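You operate a simulated robot arm through the tools that you are given. There is no shell and no other tool. Be economical: measure what you need, move in short steps, check, and stop when the job is done.

You are at the controls of a simulated two-armed robot. One attempt, no reset.

Task
Put the tunnel on standby at 60 per cent.
Fine: stop the empty belt, shut the green and the grey shutter, then turn the power down; lamps and fan stay on.

It is judged by the outcome, as a careful person would: the job done as asked, and still so three seconds after it is handed in. It fails if anything else is knocked over, pushed out of place, dropped, spilled or broken.

Robot
Two 7-joint arms with fingered hands on one trunk, on a base that drives. Base frame: it is fixed to the floor where the robot stands at the start and does not move with it; the origin is under the middle of the robot, x ahead of it, y to its left, z up. Units: cm, degrees, N and s.
The left shoulder is at the start at [8, 24.1, 164.2], the right one opposite. With the tool pointing down near the work surface each hand reaches from about 10 to 94 cm from the robot's upright axis, wherever it stands, measured 20 degrees to its own side. Places, roughly: blue height knob [60, -40, 90]; blue shutter lever [70, -20, 90]; brown board with a coat sticker [50, -175, 100]; cream board with a coat sticker [50, -175, 100]; curing tunnel [100, -70, 80]; green height knob [50, -70, 90]; green shutter lever [60, -50, 90]; grey height knob [40, -100, 90]; grey shutter lever [50, -80, 90]; lamp power knob [70, 10, 130]; orange board with a coat sticker [75, -200, 100]; red isolator [70, 10, 90]; speed knob [60, 0, 130]; tunnel belt switch [60, 0, 110]; tunnel fan switch [70, 10, 110]; yellow lock key [60, 0, 90]. Payload 4.9 kg a hand.
Tool frame (each hand has its own): the origin (TCP) lies between the finger pads and is the grasp point; the fingertips stand 3.2 cm ahead of it; z points along the fingers, y is the line along which they close. Largest opening 20 cm; the body of the gripper starts 8.9 cm behind the TCP. The gripper is a hand of 4 fingers: y runs from the thumb to the fingers, the wrist lies at [0, 0, -26.7] in the tool frame, and closing takes about 1.5 s.
Orientation is that of the tool frame in the base frame, as a unit quaternion [w, x, y, z]. With the fingers straight down and closing along the base's y, the tool's x points along the base's -x, its y along +y and its z along -z.

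Tools
- The arms move only by the tool send_rows. It takes "left_motion", "right_motion" or both (then of equal length, played together; a hand with none holds still); each is one flat list of numbers, 6 for each row, row after row: the shift along the tool's x, y, z in mm, then the turn, a rotation vector about the tool's x, y, z in degrees. In form: [tx, ty, tz, ax, ay, az, tx, ty, tz, ax, ay, az, ...]. A call has 1 to 10 rows; each row shifts and turns the commanded pose from where the row before left it, along the tool's axes as they then stand. "left_jaw" and "right_jaw" are, for a hand that has rows, the gripper command, from -1 (fully open) to 1 (shut), values between in proportion, set as the call begins (left out, the last holds). Each row takes 0.2 s and may step no farther than 5 cm and 8.6 degrees from the row before; otherwise, or with a gripper value out of range, the whole call is refused. Where a pose cannot be reached the arm comes as near as it can. A force on the tool above 40 N (or 10 N above the force at the start of the call, whichever is more), or a blocked arm, ends the call early, and 0.2 s more pass. The fingers move at their own pace (about 7.2 cm/s each) and stop on an object; they squeeze with about 29 N. The grip force told is the motor's: it shows also when the fingers shut on nothing. Time passes only in rows, and 0.2 s behind the last, so rows that do not move let the fingers close. The reply holds the time, the measured pose of the TCP, the force on the tool along the base axes, the opening and the grip force, in the units named above and with some noise, with the torque about the TCP (base axes, N m) and any sound that the robot's microphone picked up.
- Cameras (640 x 400 px; columns grow to the right, rows downward): "scene" is now at [10.42, -4.96, 181.42]; the picture's right is [-0.57, -0.82, 0.00], its down [-0.50, 0.34, -0.80] and it looks along [0.66, -0.45, -0.61] (base axes); focal length 273 px, centre (320, 200). "left" rides on the left gripper at [-6.9, -6.9, -11.6] in its tool frame; the picture's right is [0.71, -0.71, 0.00], its down [0.54, 0.54, -0.64] and it looks along [0.46, 0.45, 0.77] (tool axes); focal length 226 px, centre (320, 200). "right" rides on the right gripper at [6.9, -6.9, -11.6] in its tool frame; the picture's right is [0.71, 0.71, 0.00], its down [-0.54, 0.54, -0.64] and it looks along [-0.45, 0.45, 0.77] (tool axes); focal length 226 px, centre (320, 200). There is no depth. A picture from a camera that has moved, and an enlarged one, comes with that camera's place and axes in the base frame and with its lens.
- camera(camera): a new picture of that camera. It takes no simulated time.
- slide_trunk(by): slides the trunk up (or, below 0, down) by that many cm; the arms and the scene camera ride with it, the base frame stays. It gives what a move gives, with no picture.
- drive_base(legs): drives the robot by 1 to 6 legs, each [ahead, left, turn to the left] in cm, cm and degrees, along the robot's own axes; the way and the turn of a leg run together, so that a leg with both is an arc; at most 150 cm and 180 degrees a leg. The arms and the cameras ride along, it lands a little off, and it stops where it bumps. It gives what a move gives.
- set_fingers(finger1, finger2, finger3, thumb_bend, hand): sets how far each is bent, from 0 (flat) to 100 (curled in); at 30 the hand is open as for a grip, at 70 the pads meet at the TCP. One left out holds its place. A second passes; each finger stops where it meets its share of the squeeze, and holds until it gets a number again. A gripper value or a shape takes the hand back. It gives what a move gives, with no picture; readings hold the bend of each and the force on the fingers (four entries, about 0 where the hand has none), thumb and palm.
- preshape(shape, hand): the hand has 4 fingers and takes this shape, open, in about a second: jaw (thumb against the fingers, like two jaws); tri (thumb and two fingers); tip (a fingertip pinch); poke (one finger out to press); point (the index stretched); flat (the hand flat); cup (the hand cupped); fist (a fist). The gripper value then closes the fingers along that shape, each until it touches; the sizes above hold for jaw. It gives what a move gives, with no picture.
- turn_head(pan, tilt): turns the head with the scene camera to pan (to the left, within 86 degrees either way) and tilt (down, from -29 to 69), counted from straight ahead of the robot. It gives what a move gives.
- inspect(camera, box): a new picture of the part [left, top, right, bottom] of that camera's present view, enlarged. It takes no simulated time.
- job_done(): hands the job in; it is judged then, once.

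Work in short steps. Places have to be worked out from the pictures, the camera data and where the tool is seen: move nearer, look again, correct. Check each grasp and each placing, and mend what went wrong. You have 120 turns and 88 pictures in all, those below and enlarged ones among them. Open the grippers and draw the arms clear of the work before you hand the job in, unless the task says otherwise; then end with one line.

The tools are called after "Request:" as name(argument=value, ...) on one line, values as JSON. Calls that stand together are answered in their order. send_rows: Moves the arms, as the interface text tells. Its arguments: {"type":"object","properties":{"left_motion":{"type":"array"},"left_jaw":{"type":"number"},"right_motion":{"type":"array"},"right_jaw":{"type":"number"}},"required":[]} The other tools are called the same way: slide_trunk (by) slides the trunk up or down; preshape (shape, hand) gives the hand a shape; set_fingers (finger1, finger2, finger3, thumb_bend, hand) moves the fingers one by one; drive_base (legs) drives the base; turn_head (pan, tilt) turns the head that bears the scene camera; camera (camera) takes a picture; inspect (camera, box) takes an enlarged picture of a part of a camera's view; job_done () hands the job in.

At the start:

```text
time_s: 0.0
left_tool_pos: [58.49, -4.98, 151.36]
left_tcp_rot: [0.0, -0.001, 1.0, -0.001]
left_force: [0.4, -0.2, 0.3]
left_torque: [0.01, 0.05, 0.02]
left_finger_gap: 20.0
left_grasp_force: 0.1
left_shape: jaw
left_bend: [30.0, 30.0, 30.0, 30.0]
left_finger forces: [0.1, 0.0, 0.0, 0.0, 0.0, 0.0]
right_tool_pos: [53.98, -60.68, 151.4]
right_tcp_rot: [0.0, 0.0, 1.0, -0.001]
right_force: [0.0, 0.1, -0.6]
right_torque: [-0.03, -0.01, 0.0]
right_finger_gap: 20.0
right_grasp_force: 0.2
right_shape: jaw
right_bend: [30.0, 30.0, 30.0, 30.0]
right_finger forces: [0.0, 0.0, 0.0, 0.1, 0.0, 0.0]
trunk travel left (down, up): [-55.0, 29.0]
robot x, y, heading: [-0.28, 0.11, -0.2]
head pan, tilt: [-34.5, 37.3]
```

scene: 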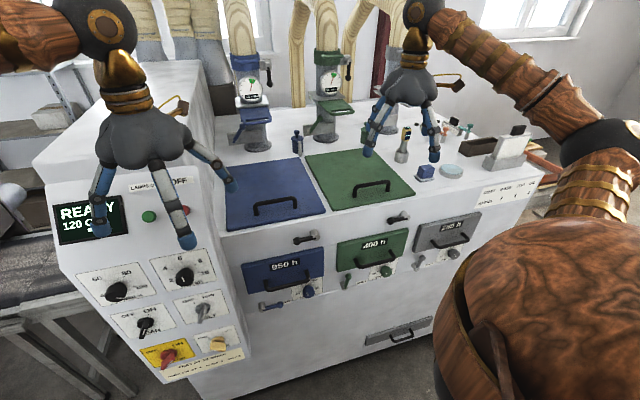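
right: 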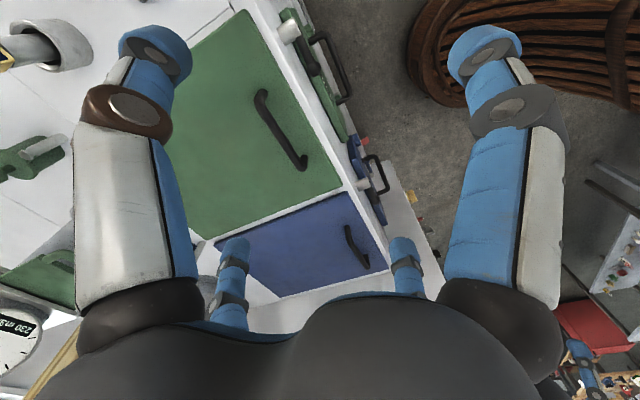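
left: 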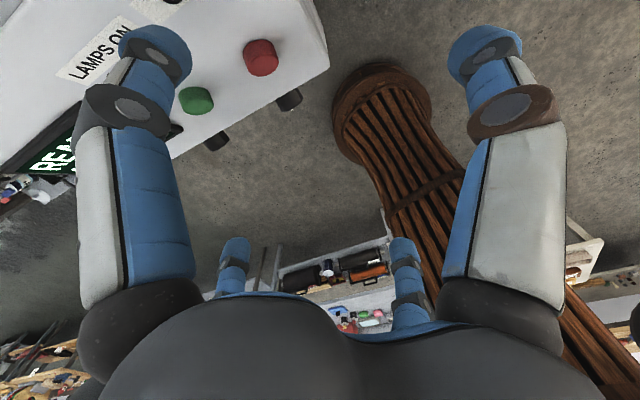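

I'll look at the control panel and shutter area enlarged first.

Request:
inspect(camera="scene", box=[40, 170, 260, 390])

Request:
inspect(camera="scene", box=[230, 190, 500, 360])

```text
1.82 times, centred on (150, 280) of scene
camera zoom: at [10.42, -4.96, 181.42], right [-0.57, -0.82, 0.0], down [-0.5, 0.34, -0.8], along [0.66, -0.45, -0.61], focal length 496 px, centre (629, 54)
```

zoom: 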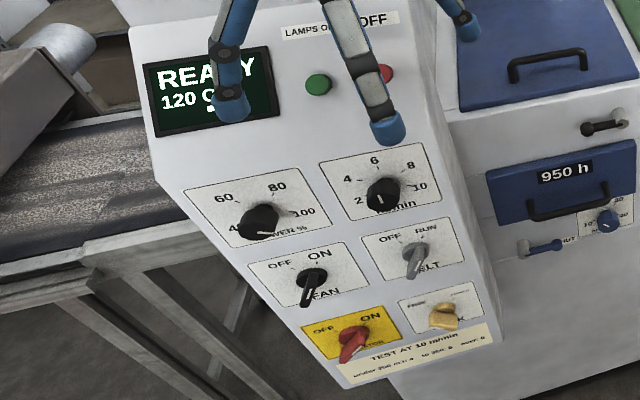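

```text
2.35 times, centred on (365, 275) of scene
camera zoom: at [10.42, -4.96, 181.42], right [-0.57, -0.82, 0.0], down [-0.5, 0.34, -0.8], along [0.66, -0.45, -0.61], focal length 642 px, centre (214, 24)
```

zoom: 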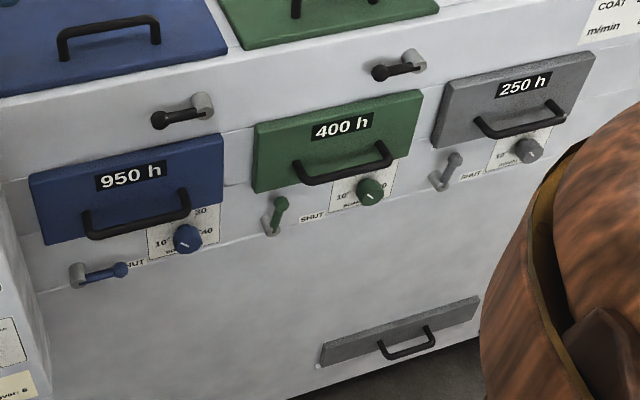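

Machine face runs roughly along (-0.32,-0.95) with levers near the listed places. I move the left hand out of the view of the panel and turn the head toward it.

Request:
send_rows(left_motion=[40, 40, 0, 0, 0, 0, 40, 30, 0, 0, 0, 0, 40, 30, 0, 0, 0, 0, 40, 30, 0, 0, 0, 0, 40, 30, 0, 0, 0, 0, 0, 40, 0, 0, 0, 0, 0, 40, 0, 0, 0, 0])

Request:
turn_head(pan=-5, tilt=42)

Request:
camera(camera="scene")

```text
refused: row 1 steps farther than a row can; nothing moved
```

```text
time_s: 0.9
left_tool_pos: [58.42, -5.01, 151.44]
left_tcp_rot: [0.0, 0.0, 1.0, 0.001]
left_force: [-0.1, 0.0, 0.4]
left_torque: [0.02, 0.0, 0.0]
left_finger_gap: 20.01
left_grasp_force: 0.0
left_shape: jaw
left_bend: [30.0, 30.0, 30.0, 30.0]
left_finger forces: [0.0, 0.0, 0.1, 0.0, 0.0, 0.0]
right_tool_pos: [54.06, -60.75, 151.46]
right_tcp_rot: [0.0, 0.0, 1.0, 0.0]
right_force: [1.2, -0.3, -1.3]
right_torque: [0.0, 0.0, 0.03]
right_finger_gap: 19.96
right_grasp_force: 0.0
right_shape: jaw
right_bend: [30.0, 30.0, 30.0, 30.0]
right_finger forces: [0.1, 0.0, 0.0, 0.1, 0.0, 0.0]
trunk travel left (down, up): [-55.0, 29.0]
robot x, y, heading: [-0.11, 0.07, 0.0]
head pan, tilt: [-5.0, 42.0]
```

```text
82 pictures are left
camera scene: at [11.59, -0.8, 180.72], right [-0.09, -1.0, 0.0], down [-0.67, 0.06, -0.74], along [0.74, -0.07, -0.67], focal length 273 px, centre (320, 200)
```

scene: 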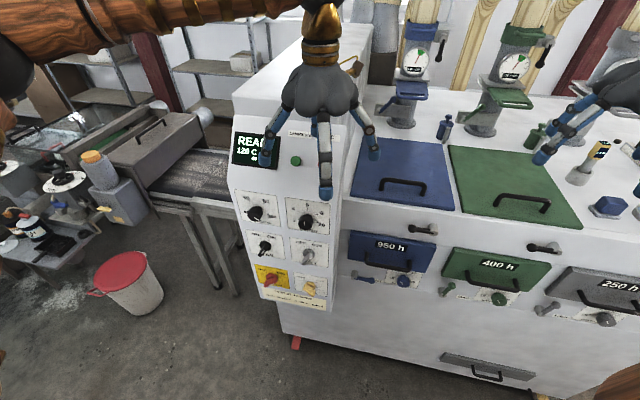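

Row step is limited to 5 cm total; I retreat the left hand and begin pitching it to point forward.

Request:
send_rows(left_motion=[35, 35, 0, 0, 0, 0, 35, 35, 0, 0, 0, 0, 35, 35, 0, 0, 0, 0, 35, 35, 0, 0, 0, 0, 35, 35, 0, 0, 0, 0, 0, 45, 0, 0, 0, 0, 0, 45, 0, 0, 0, 0])

Request:
inspect(camera="scene", box=[220, 110, 380, 320])

Request:
inspect(camera="scene", box=[430, 220, 640, 350])

```text
time_s: 2.5
left_tool_pos: [40.85, 21.89, 151.49]
left_tcp_rot: [0.0, 0.001, 1.0, -0.001]
left_force: [0.2, 1.1, 0.3]
left_torque: [-0.03, -0.01, 0.02]
left_finger_gap: 20.0
left_grasp_force: 0.0
left_shape: jaw
left_bend: [30.0, 30.0, 30.0, 30.0]
left_finger forces: [0.0, 0.0, 0.0, 0.0, 0.1, 0.1]
right_tool_pos: [54.1, -60.21, 151.57]
right_tcp_rot: [-0.001, 0.001, 1.0, -0.001]
right_force: [-0.2, 0.4, 1.1]
right_torque: [-0.02, 0.03, -0.01]
right_finger_gap: 19.96
right_grasp_force: 0.1
right_shape: jaw
right_bend: [30.0, 30.0, 30.0, 30.0]
right_finger forces: [0.0, 0.0, 0.1, 0.0, 0.0, 0.0]
trunk travel left (down, up): [-55.0, 29.0]
robot x, y, heading: [0.36, 0.19, 0.1]
head pan, tilt: [-5.0, 42.0]
```

```text
1.90 times, centred on (300, 215) of scene
camera zoom: at [11.61, -0.42, 180.72], right [-0.09, -1.0, 0.0], down [-0.67, 0.06, -0.74], along [0.74, -0.07, -0.67], focal length 520 px, centre (358, 171)
```

zoom: 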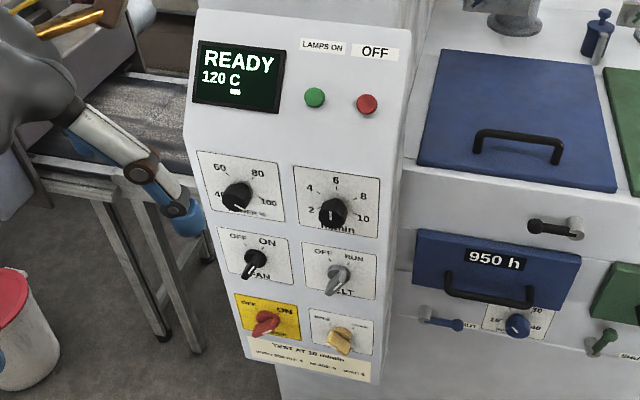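

```text
3.05 times, centred on (535, 285) of scene
camera zoom: at [11.61, -0.42, 180.72], right [-0.09, -1.0, 0.0], down [-0.67, 0.06, -0.74], along [0.74, -0.07, -0.67], focal length 832 px, centre (-335, -59)
```

zoom: 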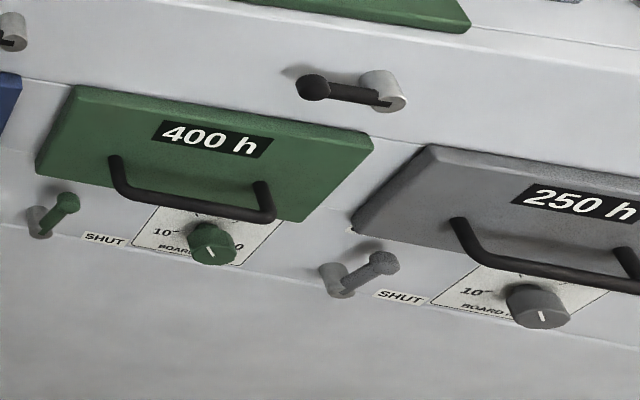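

Turning the base right by 18.5° would align the robot with the machine face: panel then sits in front of the left arm and shutters in front of the right. The swept area is clear.

Request:
drive_base(legs=[[0, 0, -18.5]])

Request:
turn_head(pan=0, tilt=40)

Request:
camera(camera="scene")

```text
time_s: 4.0
left_tool_pos: [45.7, 7.43, 151.48]
left_tcp_rot: [0.0, 0.164, 0.986, -0.001]
left_force: [-1.1, -0.1, 0.3]
left_torque: [0.03, 0.05, -0.02]
left_finger_gap: 20.0
left_grasp_force: 0.1
left_shape: jaw
left_bend: [30.0, 30.0, 30.0, 30.0]
left_finger forces: [0.0, 0.1, 0.0, 0.0, 0.0, 0.0]
right_tool_pos: [31.79, -74.7, 151.59]
right_tcp_rot: [0.0, 0.163, 0.987, -0.001]
right_force: [-0.1, 0.0, 0.0]
right_torque: [-0.05, 0.03, -0.01]
right_finger_gap: 19.98
right_grasp_force: 0.0
right_shape: jaw
right_bend: [30.0, 30.0, 30.0, 30.0]
right_finger forces: [0.1, 0.1, 0.0, 0.1, 0.1, 0.0]
trunk travel left (down, up): [-55.0, 29.0]
robot x, y, heading: [-0.25, -0.04, -18.5]
head pan, tilt: [-5.0, 42.0]
```

```text
time_s: 4.6
left_tool_pos: [45.7, 7.36, 151.46]
left_tcp_rot: [0.0, 0.163, 0.987, 0.0]
left_force: [0.8, 0.2, 0.2]
left_torque: [-0.06, 0.03, 0.01]
left_finger_gap: 20.0
left_grasp_force: 0.1
left_shape: jaw
left_bend: [30.0, 30.0, 30.0, 30.0]
left_finger forces: [0.0, 0.0, 0.0, 0.1, 0.0, 0.0]
right_tool_pos: [31.72, -74.72, 151.48]
right_tcp_rot: [-0.001, 0.163, 0.987, 0.0]
right_force: [-0.7, 0.5, -0.3]
right_torque: [-0.01, 0.0, 0.02]
right_finger_gap: 19.99
right_grasp_force: 0.1
right_shape: jaw
right_bend: [30.0, 30.0, 30.0, 30.0]
right_finger forces: [0.0, 0.0, 0.0, 0.0, 0.1, 0.0]
trunk travel left (down, up): [-55.0, 29.0]
robot x, y, heading: [0.21, 0.28, -18.7]
head pan, tilt: [0.0, 40.0]
```

```text
79 pictures are left
camera scene: at [11.21, -3.65, 181.01], right [-0.32, -0.95, 0.0], down [-0.61, 0.21, -0.77], along [0.72, -0.25, -0.64], focal length 273 px, centre (320, 200)
```

scene: 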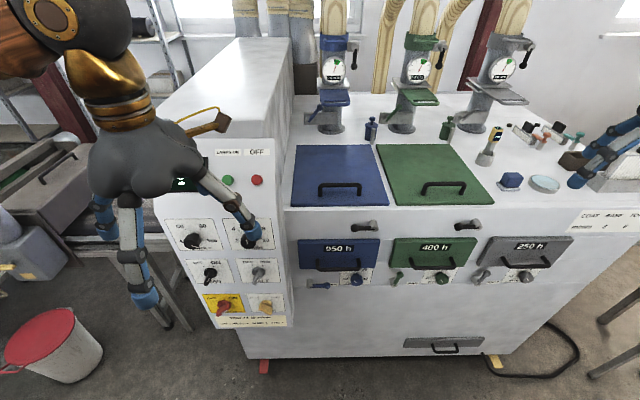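

Now I pitch both hands to point horizontally at the machine, with the left moving a bit forward.

Request:
send_rows(left_motion=[-10, 0, 0, 0, -8.5, 0, -10, 0, 0, 0, -8.5, 0, -10, 0, 0, 0, -8.5, 0, -10, 0, 5, 0, -8.5, 0, -7, 0, 7, 0, -8.5, 0, 0, 0, 10, 0, -8.5, 0, 0, 0, 10, 0, -8.5, 0, 0, 0, 10, 0, -8.5, 0, 0, 0, 10, 0, -8.5, 0, 0, 0, 10, 0, -8.5, 0], right_motion=[0, 0, 0, 0, -8.5, 0, 0, 0, 0, 0, -8.5, 0, 0, 0, 0, 0, -8.5, 0, 0, 0, 0, 0, -8.5, 0, 0, 0, 0, 0, -8.5, 0, 0, 0, 0, 0, -8.5, 0, 0, 0, 0, 0, -8.5, 0, 0, 0, 0, 0, -8.5, 0, 0, 0, 0, 0, -8.5, 0, 0, 0, 0, 0, -8.5, 0])

Request:
send_rows(left_motion=[0, 0, 0, 0, -5, 0], right_motion=[0, 0, 0, 0, -5, 0])

Request:
camera(camera="scene")

```text
time_s: 6.8
left_tool_pos: [68.51, -2.69, 160.44]
left_tcp_rot: [0.666, 0.121, 0.728, -0.111]
left_force: [0.3, -0.1, 0.6]
left_torque: [0.02, 0.02, -0.01]
left_finger_gap: 19.97
left_grasp_force: 0.0
left_shape: jaw
left_bend: [30.0, 30.0, 30.0, 30.0]
left_finger forces: [0.0, 0.0, 0.1, 0.1, 0.0, 0.1]
left hand out of reach, approached as far as the arm can: row 4, 5, 6, 7, 8, 9, 10
right_tool_pos: [31.92, -74.76, 151.49]
right_tcp_rot: [0.666, 0.12, 0.727, -0.111]
right_force: [0.3, 0.3, 0.5]
right_torque: [0.01, 0.03, 0.0]
right_finger_gap: 19.99
right_grasp_force: 0.0
right_shape: jaw
right_bend: [30.0, 30.0, 30.0, 30.0]
right_finger forces: [0.1, 0.0, 0.1, 0.0, 0.0, 0.0]
trunk travel left (down, up): [-55.0, 29.0]
robot x, y, heading: [0.32, 0.02, -18.8]
head pan, tilt: [0.0, 40.0]
```

```text
time_s: 7.2
left_tool_pos: [68.66, -3.52, 160.81]
left_tcp_rot: [0.693, 0.118, 0.701, -0.117]
left_force: [0.4, -0.4, 1.5]
left_torque: [0.0, 0.02, 0.01]
left_finger_gap: 19.97
left_grasp_force: 0.0
left_shape: jaw
left_bend: [30.0, 30.0, 30.0, 30.0]
left_finger forces: [0.1, 0.1, 0.0, 0.0, 0.0, 0.1]
left hand out of reach, approached as far as the arm can: row 1
right_tool_pos: [31.61, -74.69, 151.53]
right_tcp_rot: [0.698, 0.115, 0.697, -0.116]
right_force: [0.3, -0.9, -0.3]
right_torque: [-0.03, 0.0, -0.02]
right_finger_gap: 19.97
right_grasp_force: 0.0
right_shape: jaw
right_bend: [30.0, 30.0, 30.0, 30.0]
right_finger forces: [0.0, 0.0, 0.0, 0.1, 0.1, 0.1]
trunk travel left (down, up): [-55.0, 29.0]
robot x, y, heading: [-0.04, -0.01, -18.7]
head pan, tilt: [0.0, 40.0]
```

```text
78 pictures are left
camera scene: at [11.14, -3.71, 181.05], right [-0.32, -0.95, 0.0], down [-0.61, 0.21, -0.77], along [0.73, -0.25, -0.64], focal length 273 px, centre (320, 200)
```

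scene: 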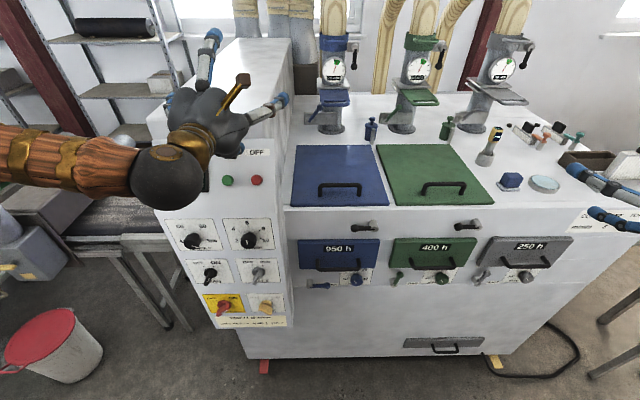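

The left hand ended a bit too far forward over the panel top (too near the shoulder otherwise). I shift it left, off the panel, and bring it level before descending.

Request:
send_rows(left_motion=[0, 45, 0, 0, 0, 0, 0, 45, 0, 0, 0, 0, 0, 45, 0, 0, 0, 0, 0, 45, 0, 0, 0, 0, 0, 45, 0, 0, 0, 0])

```text
time_s: 8.4
left_tool_pos: [68.7, -3.37, 160.72]
left_tcp_rot: [0.692, 0.118, 0.702, -0.116]
left_force: [-0.2, 0.3, 0.2]
left_torque: [0.0, -0.01, 0.0]
left_finger_gap: 20.0
left_grasp_force: 0.0
left_shape: jaw
left_bend: [30.0, 30.0, 30.0, 30.0]
left_finger forces: [0.1, 0.0, 0.1, 0.0, 0.0, 0.1]
left hand out of reach, approached as far as the arm can: row 1, 2, 3, 4, 5
right_tool_pos: [31.64, -74.71, 151.45]
right_tcp_rot: [0.697, 0.116, 0.698, -0.116]
right_force: [-1.0, 0.6, -0.3]
right_torque: [-0.01, -0.01, -0.03]
right_finger_gap: 19.98
right_grasp_force: 0.2
right_shape: jaw
right_bend: [30.0, 30.0, 30.0, 30.0]
right_finger forces: [0.0, 0.1, 0.0, 0.0, 0.1, 0.1]
trunk travel left (down, up): [-55.0, 29.0]
robot x, y, heading: [0.42, -0.04, -18.9]
head pan, tilt: [0.0, 40.0]
```

The left target is still too folded; I extend it further left where the same geometry works for the right arm.

Request:
send_rows(left_motion=[0, 45, 0, 0, 0, 0, 0, 45, 0, 0, 0, 0, 0, 45, 0, 0, 0, 0, 0, 45, 0, 0, 0, 0])

```text
time_s: 9.4
left_tool_pos: [68.62, -3.48, 160.8]
left_tcp_rot: [0.693, 0.118, 0.702, -0.116]
left_force: [0.3, -0.4, -0.3]
left_torque: [-0.04, -0.05, -0.01]
left_finger_gap: 19.99
left_grasp_force: 0.0
left_shape: jaw
left_bend: [30.0, 30.0, 30.0, 30.0]
left_finger forces: [0.0, 0.1, 0.0, 0.1, 0.0, 0.0]
left hand out of reach, approached as far as the arm can: row 1, 2, 3, 4
right_tool_pos: [31.67, -74.82, 151.54]
right_tcp_rot: [0.697, 0.116, 0.698, -0.115]
right_force: [0.6, -0.4, 0.3]
right_torque: [0.02, 0.0, 0.02]
right_finger_gap: 19.97
right_grasp_force: 0.1
right_shape: jaw
right_bend: [30.0, 30.0, 30.0, 30.0]
right_finger forces: [0.1, 0.0, 0.0, 0.0, 0.1, 0.1]
trunk travel left (down, up): [-55.0, 29.0]
robot x, y, heading: [-0.1, 0.36, -19.0]
head pan, tilt: [0.0, 40.0]
```

Stuck at a joint limit, it seems. I undo some of the pitch to see whether the arm frees itself.

Request:
send_rows(left_motion=[0, 0, 0, 0, 8.5, 0, 0, 0, 0, 0, 8.5, 0, 0, 0, 0, 0, 8.5, 0, 0, 0, 0, 0, 8.5, 0, 0, 0, 0, 0, 8.5, 0])

Request:
camera(camera="scene")

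```text
time_s: 10.6
left_tool_pos: [68.67, -3.49, 160.8]
left_tcp_rot: [0.396, 0.15, 0.903, -0.066]
left_force: [0.4, -0.5, 0.1]
left_torque: [-0.01, 0.02, 0.01]
left_finger_gap: 19.98
left_grasp_force: 0.1
left_shape: jaw
left_bend: [30.0, 30.0, 30.0, 30.0]
left_finger forces: [0.0, 0.0, 0.0, 0.0, 0.0, 0.0]
right_tool_pos: [31.66, -74.86, 151.42]
right_tcp_rot: [0.698, 0.115, 0.698, -0.115]
right_force: [-0.3, 0.3, 0.3]
right_torque: [-0.01, -0.02, 0.03]
right_finger_gap: 20.01
right_grasp_force: 0.1
right_shape: jaw
right_bend: [30.0, 30.0, 30.0, 30.0]
right_finger forces: [0.0, 0.0, 0.0, 0.0, 0.0, 0.1]
trunk travel left (down, up): [-55.0, 29.0]
robot x, y, heading: [0.09, -0.21, -18.7]
head pan, tilt: [0.0, 40.0]
```

```text
77 pictures are left
camera scene: at [11.17, -3.82, 181.0], right [-0.32, -0.95, 0.0], down [-0.61, 0.21, -0.77], along [0.73, -0.25, -0.64], focal length 273 px, centre (320, 200)
```

scene: 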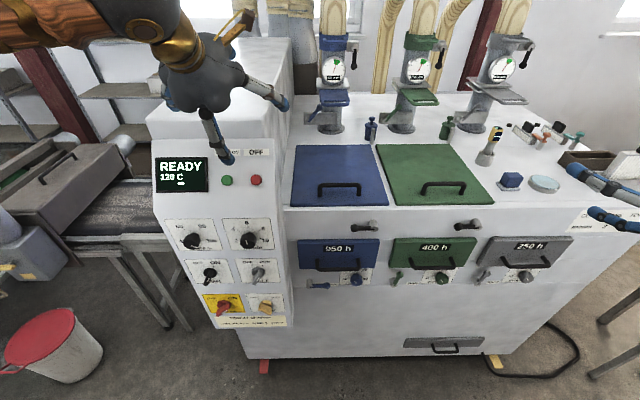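

Freed: the command restarts from the measured pose. Now I shift left 25 cm in this tilted posture.

Request:
send_rows(left_motion=[0, 45, 0, 0, 0, 0, 0, 45, 0, 0, 0, 0, 0, 45, 0, 0, 0, 0, 0, 45, 0, 0, 0, 0, 0, 45, 0, 0, 0, 0])

```text
time_s: 11.8
left_tool_pos: [75.89, 18.35, 160.79]
left_tcp_rot: [0.398, 0.15, 0.903, -0.067]
left_force: [0.4, 0.0, 0.1]
left_torque: [-0.02, -0.03, -0.03]
left_finger_gap: 20.01
left_grasp_force: 0.0
left_shape: jaw
left_bend: [30.0, 30.0, 30.0, 30.0]
left_finger forces: [0.0, 0.0, 0.0, 0.0, 0.0, 0.0]
right_tool_pos: [31.6, -74.42, 151.7]
right_tcp_rot: [0.698, 0.115, 0.698, -0.116]
right_force: [0.5, 1.2, -0.1]
right_torque: [0.0, 0.02, -0.05]
right_finger_gap: 19.99
right_grasp_force: 0.0
right_shape: jaw
right_bend: [30.0, 30.0, 30.0, 30.0]
right_finger forces: [0.0, 0.0, 0.0, 0.0, 0.1, 0.1]
trunk travel left (down, up): [-55.0, 29.0]
robot x, y, heading: [0.15, -0.28, -18.7]
head pan, tilt: [0.0, 40.0]
```

Still at the panel's left edge; I go 15 cm further left and 13 cm back, then pitch level.

Request:
send_rows(left_motion=[0, 45, 0, 0, 0, 0, 0, 45, 0, 0, 0, 0, 0, 45, 0, 0, 0, 0, 30, 0, -33, 0, 0, 0, 30, 0, -33, 0, 0, 0, 30, 0, -33, 0, 0, 0, 0, 0, 0, 0, -8.5, 0, 0, 0, 0, 0, -8.5, 0, 0, 0, 0, 0, -8.5, 0, 0, 0, 0, 0, -8.5, 0])

```text
time_s: 14.0
left_tool_pos: [67.68, 34.96, 160.85]
left_tcp_rot: [0.646, 0.125, 0.746, -0.107]
left_force: [-0.4, -0.4, -0.3]
left_torque: [0.0, 0.03, 0.0]
left_finger_gap: 19.96
left_grasp_force: 0.0
left_shape: jaw
left_bend: [30.0, 30.0, 30.0, 30.0]
left_finger forces: [0.0, 0.0, 0.0, 0.1, 0.0, 0.0]
right_tool_pos: [31.7, -74.68, 151.49]
right_tcp_rot: [0.698, 0.115, 0.698, -0.115]
right_force: [-0.5, -0.3, -0.8]
right_torque: [-0.02, -0.01, 0.01]
right_finger_gap: 19.98
right_grasp_force: 0.0
right_shape: jaw
right_bend: [30.0, 30.0, 30.0, 30.0]
right_finger forces: [0.0, 0.1, 0.0, 0.1, 0.1, 0.1]
trunk travel left (down, up): [-55.0, 29.0]
robot x, y, heading: [-0.19, 0.2, -18.6]
head pan, tilt: [0.0, 40.0]
```

Good. Finish pitch, back off 4 cm, then lower the trunk 30 cm.

Request:
send_rows(left_motion=[0, 0, 0, 0, -8, 0, 0, 0, -40, 0, 0, 0])

Request:
slide_trunk(by=-30)

Request:
turn_head(pan=0, tilt=30)

Request:
camera(camera="scene")

```text
time_s: 14.6
left_tool_pos: [63.57, 36.3, 161.0]
left_tcp_rot: [0.696, 0.116, 0.699, -0.115]
left_force: [-0.3, -0.8, -0.4]
left_torque: [0.04, 0.01, 0.0]
left_finger_gap: 19.99
left_grasp_force: 0.1
left_shape: jaw
left_bend: [30.0, 30.0, 30.0, 30.0]
left_finger forces: [0.0, 0.0, 0.1, 0.0, 0.0, 0.0]
right_tool_pos: [31.45, -74.74, 151.52]
right_tcp_rot: [0.698, 0.115, 0.697, -0.115]
right_force: [-0.6, 0.0, 0.3]
right_torque: [0.0, 0.06, 0.0]
right_finger_gap: 19.96
right_grasp_force: 0.1
right_shape: jaw
right_bend: [30.0, 30.0, 30.0, 30.0]
right_finger forces: [0.0, 0.0, 0.0, 0.0, 0.0, 0.1]
trunk travel left (down, up): [-55.0, 29.0]
robot x, y, heading: [0.25, 0.2, -18.9]
head pan, tilt: [0.0, 40.0]
```

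```text
time_s: 17.6
left_tool_pos: [63.73, 36.23, 130.93]
left_tcp_rot: [0.695, 0.116, 0.7, -0.116]
left_force: [-0.8, -1.3, 0.2]
left_torque: [0.01, 0.0, 0.01]
left_finger_gap: 20.0
left_grasp_force: 0.1
left_shape: jaw
left_bend: [30.0, 30.0, 30.0, 30.0]
left_finger forces: [0.1, 0.0, 0.0, 0.0, 0.0, 0.1]
right_tool_pos: [31.71, -74.89, 121.5]
right_tcp_rot: [0.698, 0.115, 0.698, -0.115]
right_force: [-0.7, -0.3, -0.9]
right_torque: [-0.02, 0.01, 0.03]
right_finger_gap: 19.99
right_grasp_force: 0.1
right_shape: jaw
right_bend: [30.0, 30.0, 30.0, 30.0]
right_finger forces: [0.0, 0.0, 0.1, 0.1, 0.0, 0.0]
trunk travel left (down, up): [-25.0, 59.0]
robot x, y, heading: [0.08, -0.23, -18.9]
head pan, tilt: [0.0, 40.0]
```

```text
time_s: 18.4
left_tool_pos: [63.77, 36.25, 130.91]
left_tcp_rot: [0.695, 0.115, 0.7, -0.114]
left_force: [0.0, -0.2, -0.1]
left_torque: [-0.01, 0.0, 0.0]
left_finger_gap: 20.02
left_grasp_force: 0.1
left_shape: jaw
left_bend: [30.0, 30.0, 30.0, 30.0]
left_finger forces: [0.0, 0.1, 0.1, 0.1, 0.0, 0.0]
right_tool_pos: [31.57, -74.73, 121.41]
right_tcp_rot: [0.697, 0.116, 0.698, -0.116]
right_force: [0.5, 0.9, -0.6]
right_torque: [0.0, 0.02, -0.01]
right_finger_gap: 20.02
right_grasp_force: 0.2
right_shape: jaw
right_bend: [30.0, 30.0, 30.0, 30.0]
right_finger forces: [0.1, 0.1, 0.0, 0.1, 0.0, 0.0]
trunk travel left (down, up): [-25.0, 59.0]
robot x, y, heading: [0.21, 0.3, -18.8]
head pan, tilt: [0.0, 30.0]
```

```text
76 pictures are left
camera scene: at [11.65, -3.9, 152.54], right [-0.32, -0.95, 0.0], down [-0.47, 0.16, -0.87], along [0.82, -0.28, -0.5], focal length 273 px, centre (320, 200)
```

scene: 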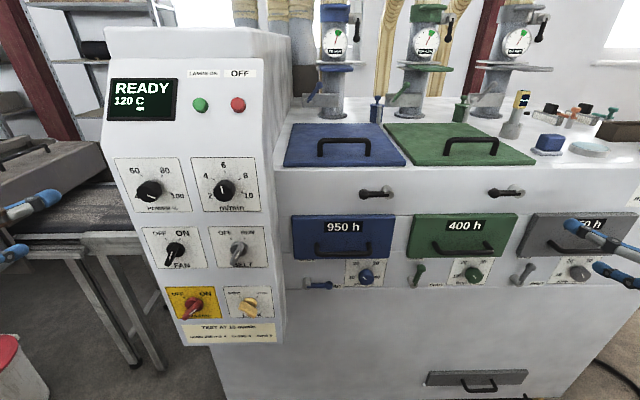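

Good view. I enlarge the panel and the shutter levers.

Request:
inspect(camera="scene", box=[100, 140, 290, 350])

Request:
inspect(camera="scene", box=[380, 200, 640, 320])

```text
1.90 times, centred on (195, 245) of scene
camera zoom: at [11.65, -3.9, 152.54], right [-0.32, -0.95, 0.0], down [-0.47, 0.16, -0.87], along [0.82, -0.28, -0.5], focal length 520 px, centre (558, 114)
```

zoom: 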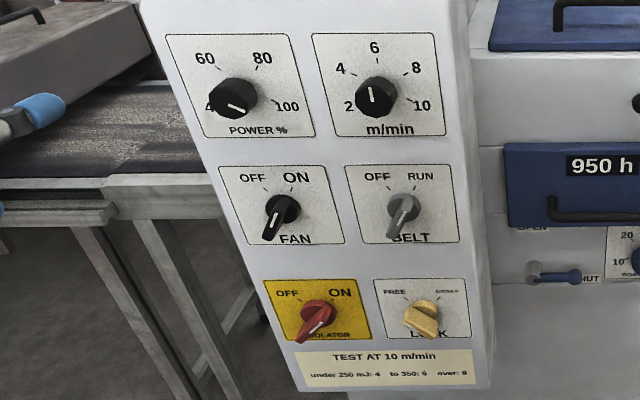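

```text
2.46 times, centred on (510, 260) of scene
camera zoom: at [11.65, -3.9, 152.54], right [-0.32, -0.95, 0.0], down [-0.47, 0.16, -0.87], along [0.82, -0.28, -0.5], focal length 672 px, centre (-148, 52)
```

zoom: 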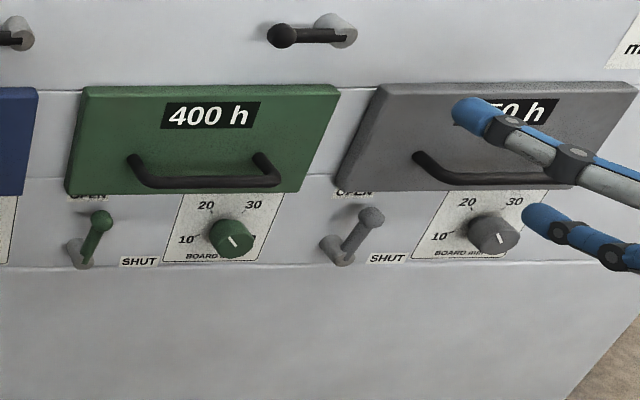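

I zoom into the switches and the lock key to read their state.

Request:
inspect(camera="scene", box=[205, 215, 285, 345])

Request:
inspect(camera="scene", box=[115, 150, 195, 275])

```text
3.08 times, centred on (245, 280) of scene
camera zoom: at [11.65, -3.9, 152.54], right [-0.32, -0.95, 0.0], down [-0.47, 0.16, -0.87], along [0.82, -0.28, -0.5], focal length 840 px, centre (551, -46)
```

zoom: 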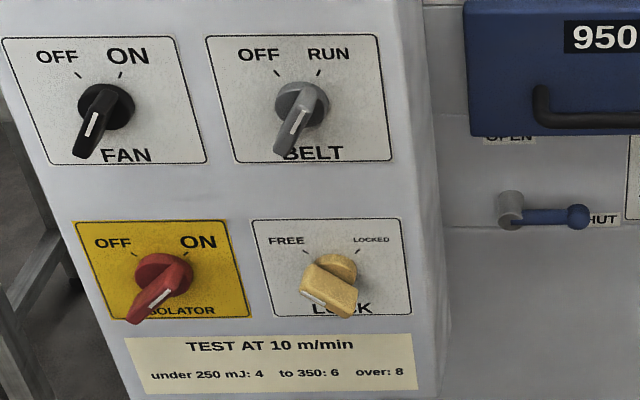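

```text
3.20 times, centred on (155, 212) of scene
camera zoom: at [11.65, -3.9, 152.54], right [-0.32, -0.95, 0.0], down [-0.47, 0.16, -0.87], along [0.82, -0.28, -0.5], focal length 874 px, centre (848, 160)
```

zoom: 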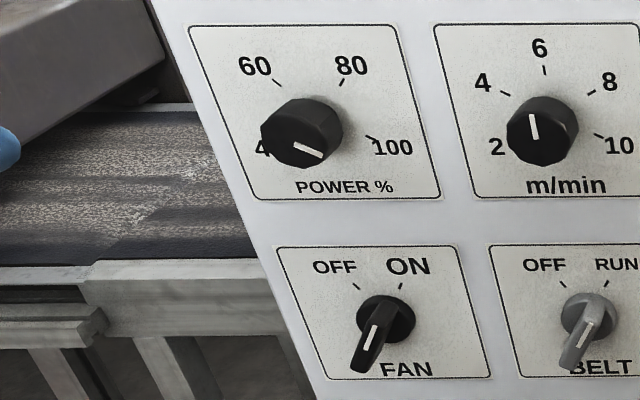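

Belt is at RUN, fan ON, lock FREE, power about 100. The left arm is cramped near the panel, so I check the floor space beside/behind me before backing up slightly.

Request:
turn_head(pan=86, tilt=40)

Request:
camera(camera="scene")

Request:
turn_head(pan=-86, tilt=40)

Request:
camera(camera="scene")

```text
time_s: 19.9
left_tool_pos: [63.68, 36.22, 130.77]
left_tcp_rot: [0.695, 0.116, 0.7, -0.115]
left_force: [-1.0, 0.0, -0.5]
left_torque: [0.0, -0.02, -0.02]
left_finger_gap: 19.99
left_grasp_force: 0.1
left_shape: jaw
left_bend: [30.0, 30.0, 30.0, 30.0]
left_finger forces: [0.0, 0.0, 0.0, 0.0, 0.1, 0.1]
right_tool_pos: [31.67, -74.73, 121.63]
right_tcp_rot: [0.697, 0.116, 0.698, -0.116]
right_force: [-1.1, 0.0, 0.2]
right_torque: [0.01, 0.0, 0.01]
right_finger_gap: 20.01
right_grasp_force: 0.1
right_shape: jaw
right_bend: [30.0, 30.0, 30.0, 30.0]
right_finger forces: [0.0, 0.0, 0.1, 0.0, 0.1, 0.0]
trunk travel left (down, up): [-25.0, 59.0]
robot x, y, heading: [0.24, 0.08, -18.8]
head pan, tilt: [85.9, 40.0]
```

```text
71 pictures are left
camera scene: at [6.39, 6.85, 151.01], right [0.92, -0.39, 0.0], down [-0.25, -0.59, -0.77], along [0.3, 0.71, -0.64], focal length 273 px, centre (320, 200)
```

scene: 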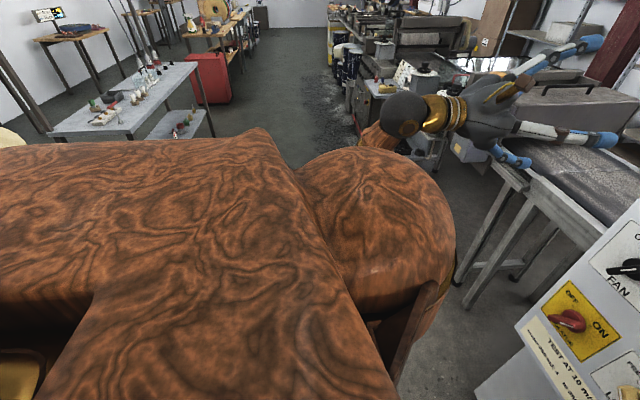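

```text
time_s: 22.6
left_tool_pos: [63.69, 36.16, 130.91]
left_tcp_rot: [0.695, 0.116, 0.7, -0.115]
left_force: [0.1, 0.2, 0.1]
left_torque: [0.0, 0.0, 0.01]
left_finger_gap: 19.97
left_grasp_force: 0.1
left_shape: jaw
left_bend: [30.0, 30.0, 30.0, 30.0]
left_finger forces: [0.0, 0.0, 0.0, 0.0, 0.1, 0.0]
right_tool_pos: [31.58, -74.85, 121.47]
right_tcp_rot: [0.697, 0.116, 0.698, -0.115]
right_force: [-0.2, 0.4, 0.6]
right_torque: [0.0, 0.0, -0.01]
right_finger_gap: 19.97
right_grasp_force: 0.0
right_shape: jaw
right_bend: [30.0, 30.0, 30.0, 30.0]
right_finger forces: [0.0, 0.0, 0.0, 0.1, 0.0, 0.0]
trunk travel left (down, up): [-25.0, 59.0]
robot x, y, heading: [-0.1, -0.08, -18.8]
head pan, tilt: [-85.9, 40.0]
```

```text
70 pictures are left
camera scene: at [0.93, -9.21, 151.01], right [-0.97, 0.25, 0.0], down [0.16, 0.62, -0.77], along [-0.19, -0.74, -0.64], focal length 273 px, centre (320, 200)
```

scene: 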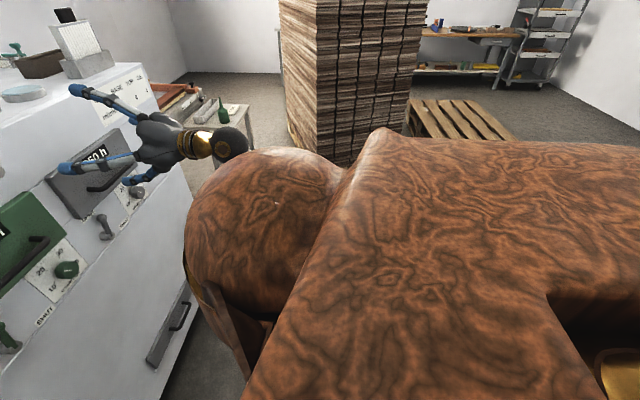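

There's room, but first I'll try simply reaching the panel with the right arm, which has comfortable wrist distance. I move it back 5 cm, down 8, left 35 cm.

Request:
send_rows(right_motion=[20, 0, -30, 0, 0, 0, 20, 0, -20, 0, 0, 0, 20, 40, 0, 0, 0, 0, 20, 40, 0, 0, 0, 0, 0, 45, 0, 0, 0, 0, 0, 45, 0, 0, 0, 0, 0, 45, 0, 0, 0, 0, 0, 45, 0, 0, 0, 0, 0, 45, 0, 0, 0, 0, 0, 45, 0, 0, 0, 0], right_jaw=0.0)

Request:
turn_head(pan=0, tilt=35)

Request:
camera(camera="scene")

```text
time_s: 24.8
left_tool_pos: [63.8, 36.21, 130.79]
left_tcp_rot: [0.695, 0.116, 0.701, -0.115]
left_force: [0.0, 0.1, -0.4]
left_torque: [0.03, -0.02, -0.03]
left_finger_gap: 19.99
left_grasp_force: 0.1
left_shape: jaw
left_bend: [30.0, 30.0, 30.0, 30.0]
left_finger forces: [0.0, 0.0, 0.0, 0.1, 0.0, 0.0]
right_tool_pos: [44.33, -54.09, 106.02]
right_tcp_rot: [0.698, 0.115, 0.697, -0.116]
right_force: [-0.2, 0.4, 0.0]
right_torque: [-0.03, 0.02, 0.02]
right_finger_gap: 10.01
right_grasp_force: 0.1
right_shape: jaw
right_bend: [38.0, 38.0, 38.0, 36.0]
right_finger forces: [0.0, 0.0, 0.1, 0.0, 0.0, 0.0]
right hand out of reach, approached as far as the arm can: row 5, 6, 7, 8, 9, 10
trunk travel left (down, up): [-25.0, 59.0]
robot x, y, heading: [0.16, 0.07, -18.8]
head pan, tilt: [-85.9, 40.0]
```

```text
time_s: 26.4
left_tool_pos: [63.61, 36.26, 130.84]
left_tcp_rot: [0.696, 0.115, 0.7, -0.114]
left_force: [-0.2, 0.0, 0.4]
left_torque: [0.03, -0.02, 0.02]
left_finger_gap: 19.98
left_grasp_force: 0.1
left_shape: jaw
left_bend: [30.0, 30.0, 30.0, 30.0]
left_finger forces: [0.0, 0.0, 0.0, 0.0, 0.1, 0.0]
right_tool_pos: [44.35, -54.18, 106.02]
right_tcp_rot: [0.698, 0.115, 0.697, -0.115]
right_force: [0.1, 0.5, -0.1]
right_torque: [0.02, -0.01, 0.0]
right_finger_gap: 10.02
right_grasp_force: 0.0
right_shape: jaw
right_bend: [38.0, 38.0, 38.0, 36.0]
right_finger forces: [0.0, 0.0, 0.0, 0.1, 0.1, 0.0]
trunk travel left (down, up): [-25.0, 59.0]
robot x, y, heading: [0.04, -0.01, -18.7]
head pan, tilt: [0.0, 35.0]
```

```text
69 pictures are left
camera scene: at [11.42, -3.82, 151.77], right [-0.32, -0.95, 0.0], down [-0.54, 0.18, -0.82], along [0.78, -0.26, -0.57], focal length 273 px, centre (320, 200)
```

scene: 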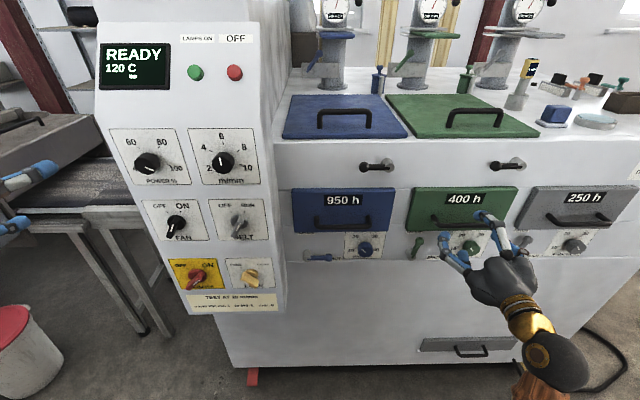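

The wrist can't come nearer than ~40 cm to its shoulder. So I go lower first, then cross to the left below shoulder, then come up in front of the belt switch.

Request:
send_rows(right_motion=[45, 0, 0, 0, 0, 0, 45, 0, 0, 0, 0, 0, 45, 0, 0, 0, 0, 0, 45, 0, 0, 0, 0, 0, 0, 0, -40, 0, 0, 0, 0, 0, -40, 0, 0, 0])

Request:
send_rows(right_motion=[0, 45, 0, 0, 0, 0, 0, 45, 0, 0, 0, 0, 0, 45, 0, 0, 0, 0, 0, 45, 0, 0, 0, 0, 0, 45, 0, 0, 0, 0])

```text
time_s: 27.8
left_tool_pos: [63.45, 36.17, 130.91]
left_tcp_rot: [0.695, 0.116, 0.7, -0.114]
left_force: [-0.2, -0.7, -0.1]
left_torque: [0.0, -0.02, 0.02]
left_finger_gap: 20.01
left_grasp_force: 0.1
left_shape: jaw
left_bend: [30.0, 30.0, 30.0, 30.0]
left_finger forces: [0.1, 0.1, 0.0, 0.1, 0.1, 0.1]
right_tool_pos: [36.62, -51.71, 88.22]
right_tcp_rot: [0.698, 0.115, 0.697, -0.115]
right_force: [0.0, -0.5, 0.5]
right_torque: [-0.01, 0.02, 0.04]
right_finger_gap: 9.97
right_grasp_force: 0.0
right_shape: jaw
right_bend: [38.0, 38.0, 38.0, 36.0]
right_finger forces: [0.1, 0.1, 0.0, 0.0, 0.0, 0.0]
trunk travel left (down, up): [-25.0, 59.0]
robot x, y, heading: [0.08, 0.07, -19.0]
head pan, tilt: [0.0, 35.0]
```

```text
time_s: 28.9
left_tool_pos: [62.91, 33.54, 132.08]
left_tcp_rot: [0.696, 0.124, 0.699, -0.107]
left_force: [0.2, 0.0, -0.5]
left_torque: [0.01, 0.01, 0.03]
left_finger_gap: 20.01
left_grasp_force: 0.1
left_shape: jaw
left_bend: [30.0, 30.0, 30.0, 30.0]
left_finger forces: [0.0, 0.1, 0.0, 0.1, 0.0, 0.1]
right_tool_pos: [44.46, -29.78, 89.21]
right_tcp_rot: [0.714, 0.085, 0.689, -0.089]
right_force: [0.8, 0.1, -0.1]
right_torque: [0.01, 0.0, -0.04]
right_finger_gap: 9.98
right_grasp_force: 0.0
right_shape: jaw
right_bend: [38.0, 38.0, 38.0, 36.0]
right_finger forces: [0.1, 0.1, 0.0, 0.1, 0.0, 0.1]
trunk travel left (down, up): [-25.0, 59.0]
robot x, y, heading: [-0.12, -0.03, -18.7]
head pan, tilt: [0.0, 35.0]
```

Both hands' poses shifted slightly unexpectedly; I look before going on.

Request:
camera(camera="scene")

Request:
camera(camera="right")

```text
68 pictures are left
camera scene: at [10.48, -7.15, 151.65], right [-0.32, -0.95, -0.02], down [-0.54, 0.2, -0.82], along [0.78, -0.25, -0.57], focal length 273 px, centre (320, 200)
```

scene: 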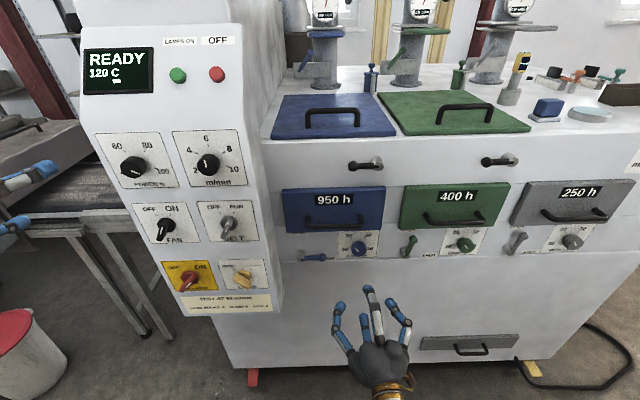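

```text
67 pictures are left
camera right: at [31.85, -33.6, 81.73], right [0.2, 0.68, -0.71], down [-0.51, 0.69, 0.52], along [0.84, 0.26, 0.48], focal length 226 px, centre (320, 200)
```

right: 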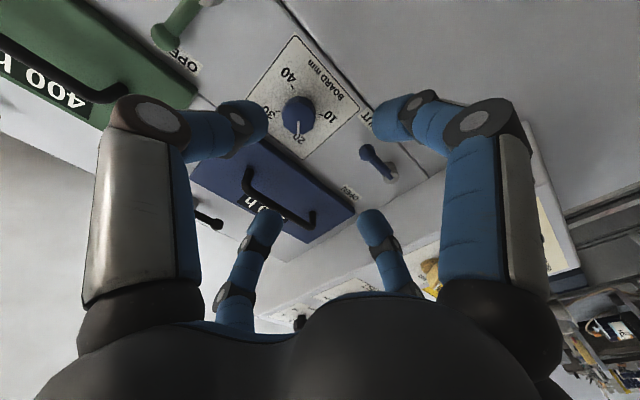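

The robot is leaning – the right elbow is probably pushing on its own body. I undo that move at once.

Request:
send_rows(right_motion=[0, -45, 0, 0, 0, 0, 0, -45, 0, 0, 0, 0, 0, -45, 0, 0, 0, 0, 0, -45, 0, 0, 0, 0, 0, -45, 0, 0, 0, 0])

Request:
camera(camera="scene")

```text
time_s: 30.1
left_tool_pos: [63.61, 35.85, 131.07]
left_tcp_rot: [0.695, 0.116, 0.7, -0.113]
left_force: [-0.3, -0.8, -0.1]
left_torque: [0.02, 0.04, 0.07]
left_finger_gap: 19.98
left_grasp_force: 0.1
left_shape: jaw
left_bend: [30.0, 30.0, 30.0, 30.0]
left_finger forces: [0.1, 0.0, 0.1, 0.0, 0.0, 0.1]
right_tool_pos: [36.66, -51.98, 87.9]
right_tcp_rot: [0.698, 0.116, 0.698, -0.115]
right_force: [-0.7, -0.9, 0.0]
right_torque: [0.0, -0.01, 0.08]
right_finger_gap: 10.01
right_grasp_force: 0.1
right_shape: jaw
right_bend: [38.0, 38.0, 38.0, 36.0]
right_finger forces: [0.0, 0.0, 0.1, 0.1, 0.0, 0.1]
trunk travel left (down, up): [-25.0, 59.0]
robot x, y, heading: [0.08, -0.16, -18.8]
head pan, tilt: [0.0, 35.0]
```

```text
66 pictures are left
camera scene: at [11.3, -4.21, 151.77], right [-0.32, -0.95, 0.0], down [-0.54, 0.19, -0.82], along [0.78, -0.26, -0.57], focal length 273 px, centre (320, 200)
```

scene: 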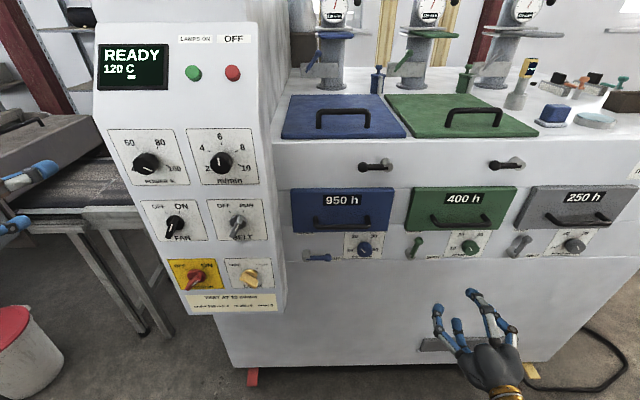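

Recovered. Better: back the base 10 cm and strafe right 25 cm (clear there), so the panel lies in comfortable reach of the left arm and shutters in front of the right.

Request:
drive_base(legs=[[-10, 0, 0], [0, -25, 0]])

Request:
camera(camera="scene")

Request:
camera(camera="left")

```text
time_s: 32.7
left_tool_pos: [46.02, 15.7, 130.95]
left_tcp_rot: [0.695, 0.116, 0.7, -0.116]
left_force: [-0.5, 0.0, 0.9]
left_torque: [-0.03, 0.0, 0.01]
left_finger_gap: 20.0
left_grasp_force: 0.1
left_shape: jaw
left_bend: [30.0, 30.0, 30.0, 30.0]
left_finger forces: [0.0, 0.1, 0.1, 0.0, 0.1, 0.0]
right_tool_pos: [19.06, -72.2, 88.12]
right_tcp_rot: [0.697, 0.114, 0.698, -0.116]
right_force: [-0.1, -0.2, -0.1]
right_torque: [0.01, -0.02, 0.01]
right_finger_gap: 10.01
right_grasp_force: 0.2
right_shape: jaw
right_bend: [38.0, 38.0, 38.0, 36.0]
right_finger forces: [0.1, 0.1, 0.0, 0.0, 0.1, 0.0]
trunk travel left (down, up): [-25.0, 59.0]
robot x, y, heading: [-17.61, -20.48, -18.7]
head pan, tilt: [0.0, 35.0]
```

```text
65 pictures are left
camera scene: at [-6.25, -24.46, 151.77], right [-0.32, -0.95, 0.0], down [-0.54, 0.18, -0.82], along [0.78, -0.26, -0.57], focal length 273 px, centre (320, 200)
```

scene: 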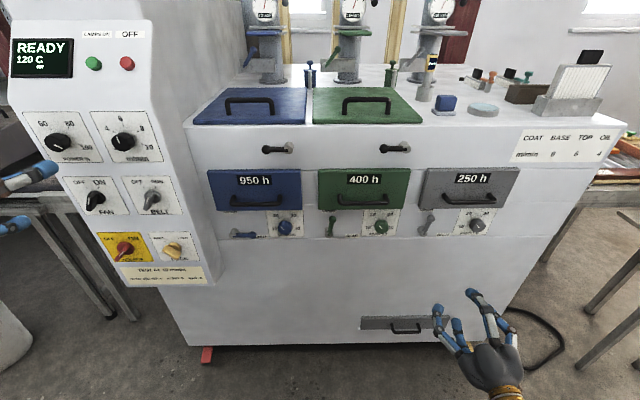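

```text
64 pictures are left
camera left: at [32.76, 12.76, 137.84], right [-0.23, -0.67, -0.71], down [-0.44, 0.72, -0.54], along [0.87, 0.19, -0.46], focal length 226 px, centre (320, 200)
```

left: 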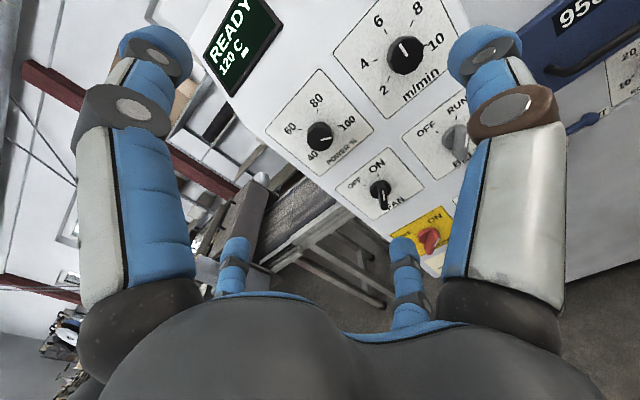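

Positions confirmed (machine frame: belt knob ≈ X 58.7, Y 17.6, z 112.5; power ≈ 59.5, 33.5, 127). I raise the trunk 15 cm for arm room, then bring the left hand in front of the belt switch, rolled 35° to match it.

Request:
slide_trunk(by=15)

Request:
send_rows(left_motion=[40, -20, 0, 0, 0, 0, 40, -20, 0, 0, 0, 0, 40, -20, 0, 0, 0, 0, 40, -20, 0, 0, 0, 0, 40, -20, 0, 0, 0, 0, 40, -20, 0, 0, 0, 0, 40, 0, 0, 0, 0, 0, 40, 0, 0, 0, 0, 0, 14, 0, 0, 0, 0, 0], left_jaw=0.2)

Request:
camera(camera="left")

Request:
camera(camera="scene")

```text
time_s: 34.5
left_tool_pos: [45.91, 15.7, 145.79]
left_tcp_rot: [0.695, 0.115, 0.7, -0.114]
left_force: [0.2, -0.4, -0.3]
left_torque: [0.01, 0.03, -0.01]
left_finger_gap: 19.99
left_grasp_force: 0.1
left_shape: jaw
left_bend: [30.0, 30.0, 30.0, 30.0]
left_finger forces: [0.0, 0.0, 0.2, 0.0, 0.0, 0.1]
right_tool_pos: [19.1, -72.39, 103.08]
right_tcp_rot: [0.698, 0.114, 0.698, -0.115]
right_force: [-0.1, -0.1, 0.0]
right_torque: [-0.02, 0.03, 0.0]
right_finger_gap: 10.03
right_grasp_force: 0.0
right_shape: jaw
right_bend: [38.0, 38.0, 38.0, 36.0]
right_finger forces: [0.0, 0.1, 0.0, 0.1, 0.0, 0.0]
trunk travel left (down, up): [-40.0, 44.0]
robot x, y, heading: [-17.6, -20.53, -19.1]
head pan, tilt: [0.0, 35.0]
```

```text
time_s: 36.5
left_tool_pos: [45.57, 7.78, 112.02]
left_tcp_rot: [0.695, 0.115, 0.7, -0.114]
left_force: [0.2, 0.5, -0.1]
left_torque: [-0.02, 0.01, -0.02]
left_finger_gap: 8.02
left_grasp_force: 0.0
left_shape: jaw
left_bend: [42.0, 43.0, 42.0, 41.0]
left_finger forces: [0.0, 0.0, 0.0, 0.1, 0.1, 0.1]
left hand out of reach, approached as far as the arm can: row 1, 2, 3, 4
right_tool_pos: [18.99, -72.32, 103.19]
right_tcp_rot: [0.697, 0.116, 0.698, -0.116]
right_force: [0.5, 0.0, -0.2]
right_torque: [0.03, 0.0, -0.01]
right_finger_gap: 9.98
right_grasp_force: 0.1
right_shape: jaw
right_bend: [38.0, 38.0, 38.0, 36.0]
right_finger forces: [0.0, 0.0, 0.0, 0.0, 0.1, 0.0]
trunk travel left (down, up): [-40.0, 44.0]
robot x, y, heading: [-17.85, -20.54, -18.8]
head pan, tilt: [0.0, 35.0]
```

```text
63 pictures are left
camera left: at [32.31, 4.89, 118.96], right [-0.23, -0.67, -0.71], down [-0.44, 0.72, -0.54], along [0.87, 0.19, -0.46], focal length 226 px, centre (320, 200)
```

left: 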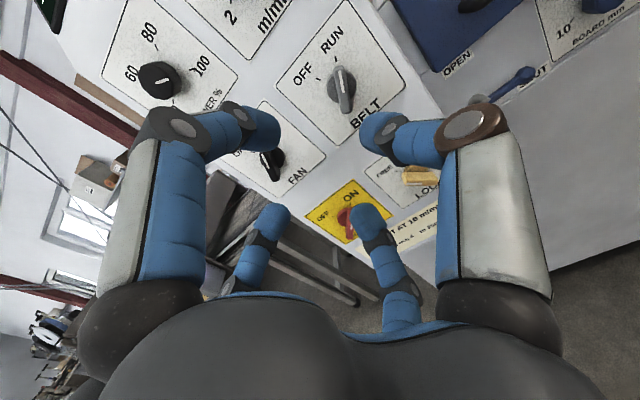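

```text
62 pictures are left
camera scene: at [-6.29, -24.45, 166.77], right [-0.32, -0.95, 0.0], down [-0.54, 0.18, -0.82], along [0.78, -0.26, -0.57], focal length 273 px, centre (320, 200)
```

scene: 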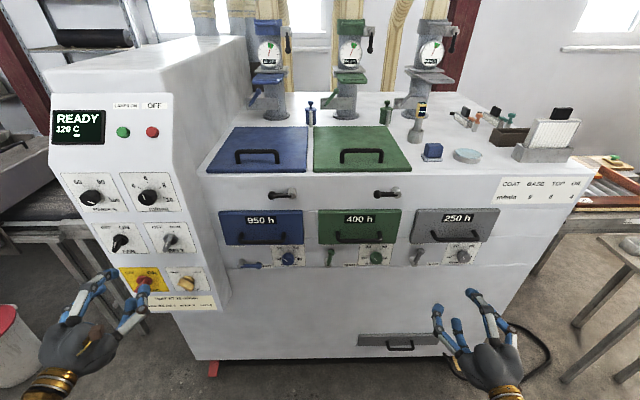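

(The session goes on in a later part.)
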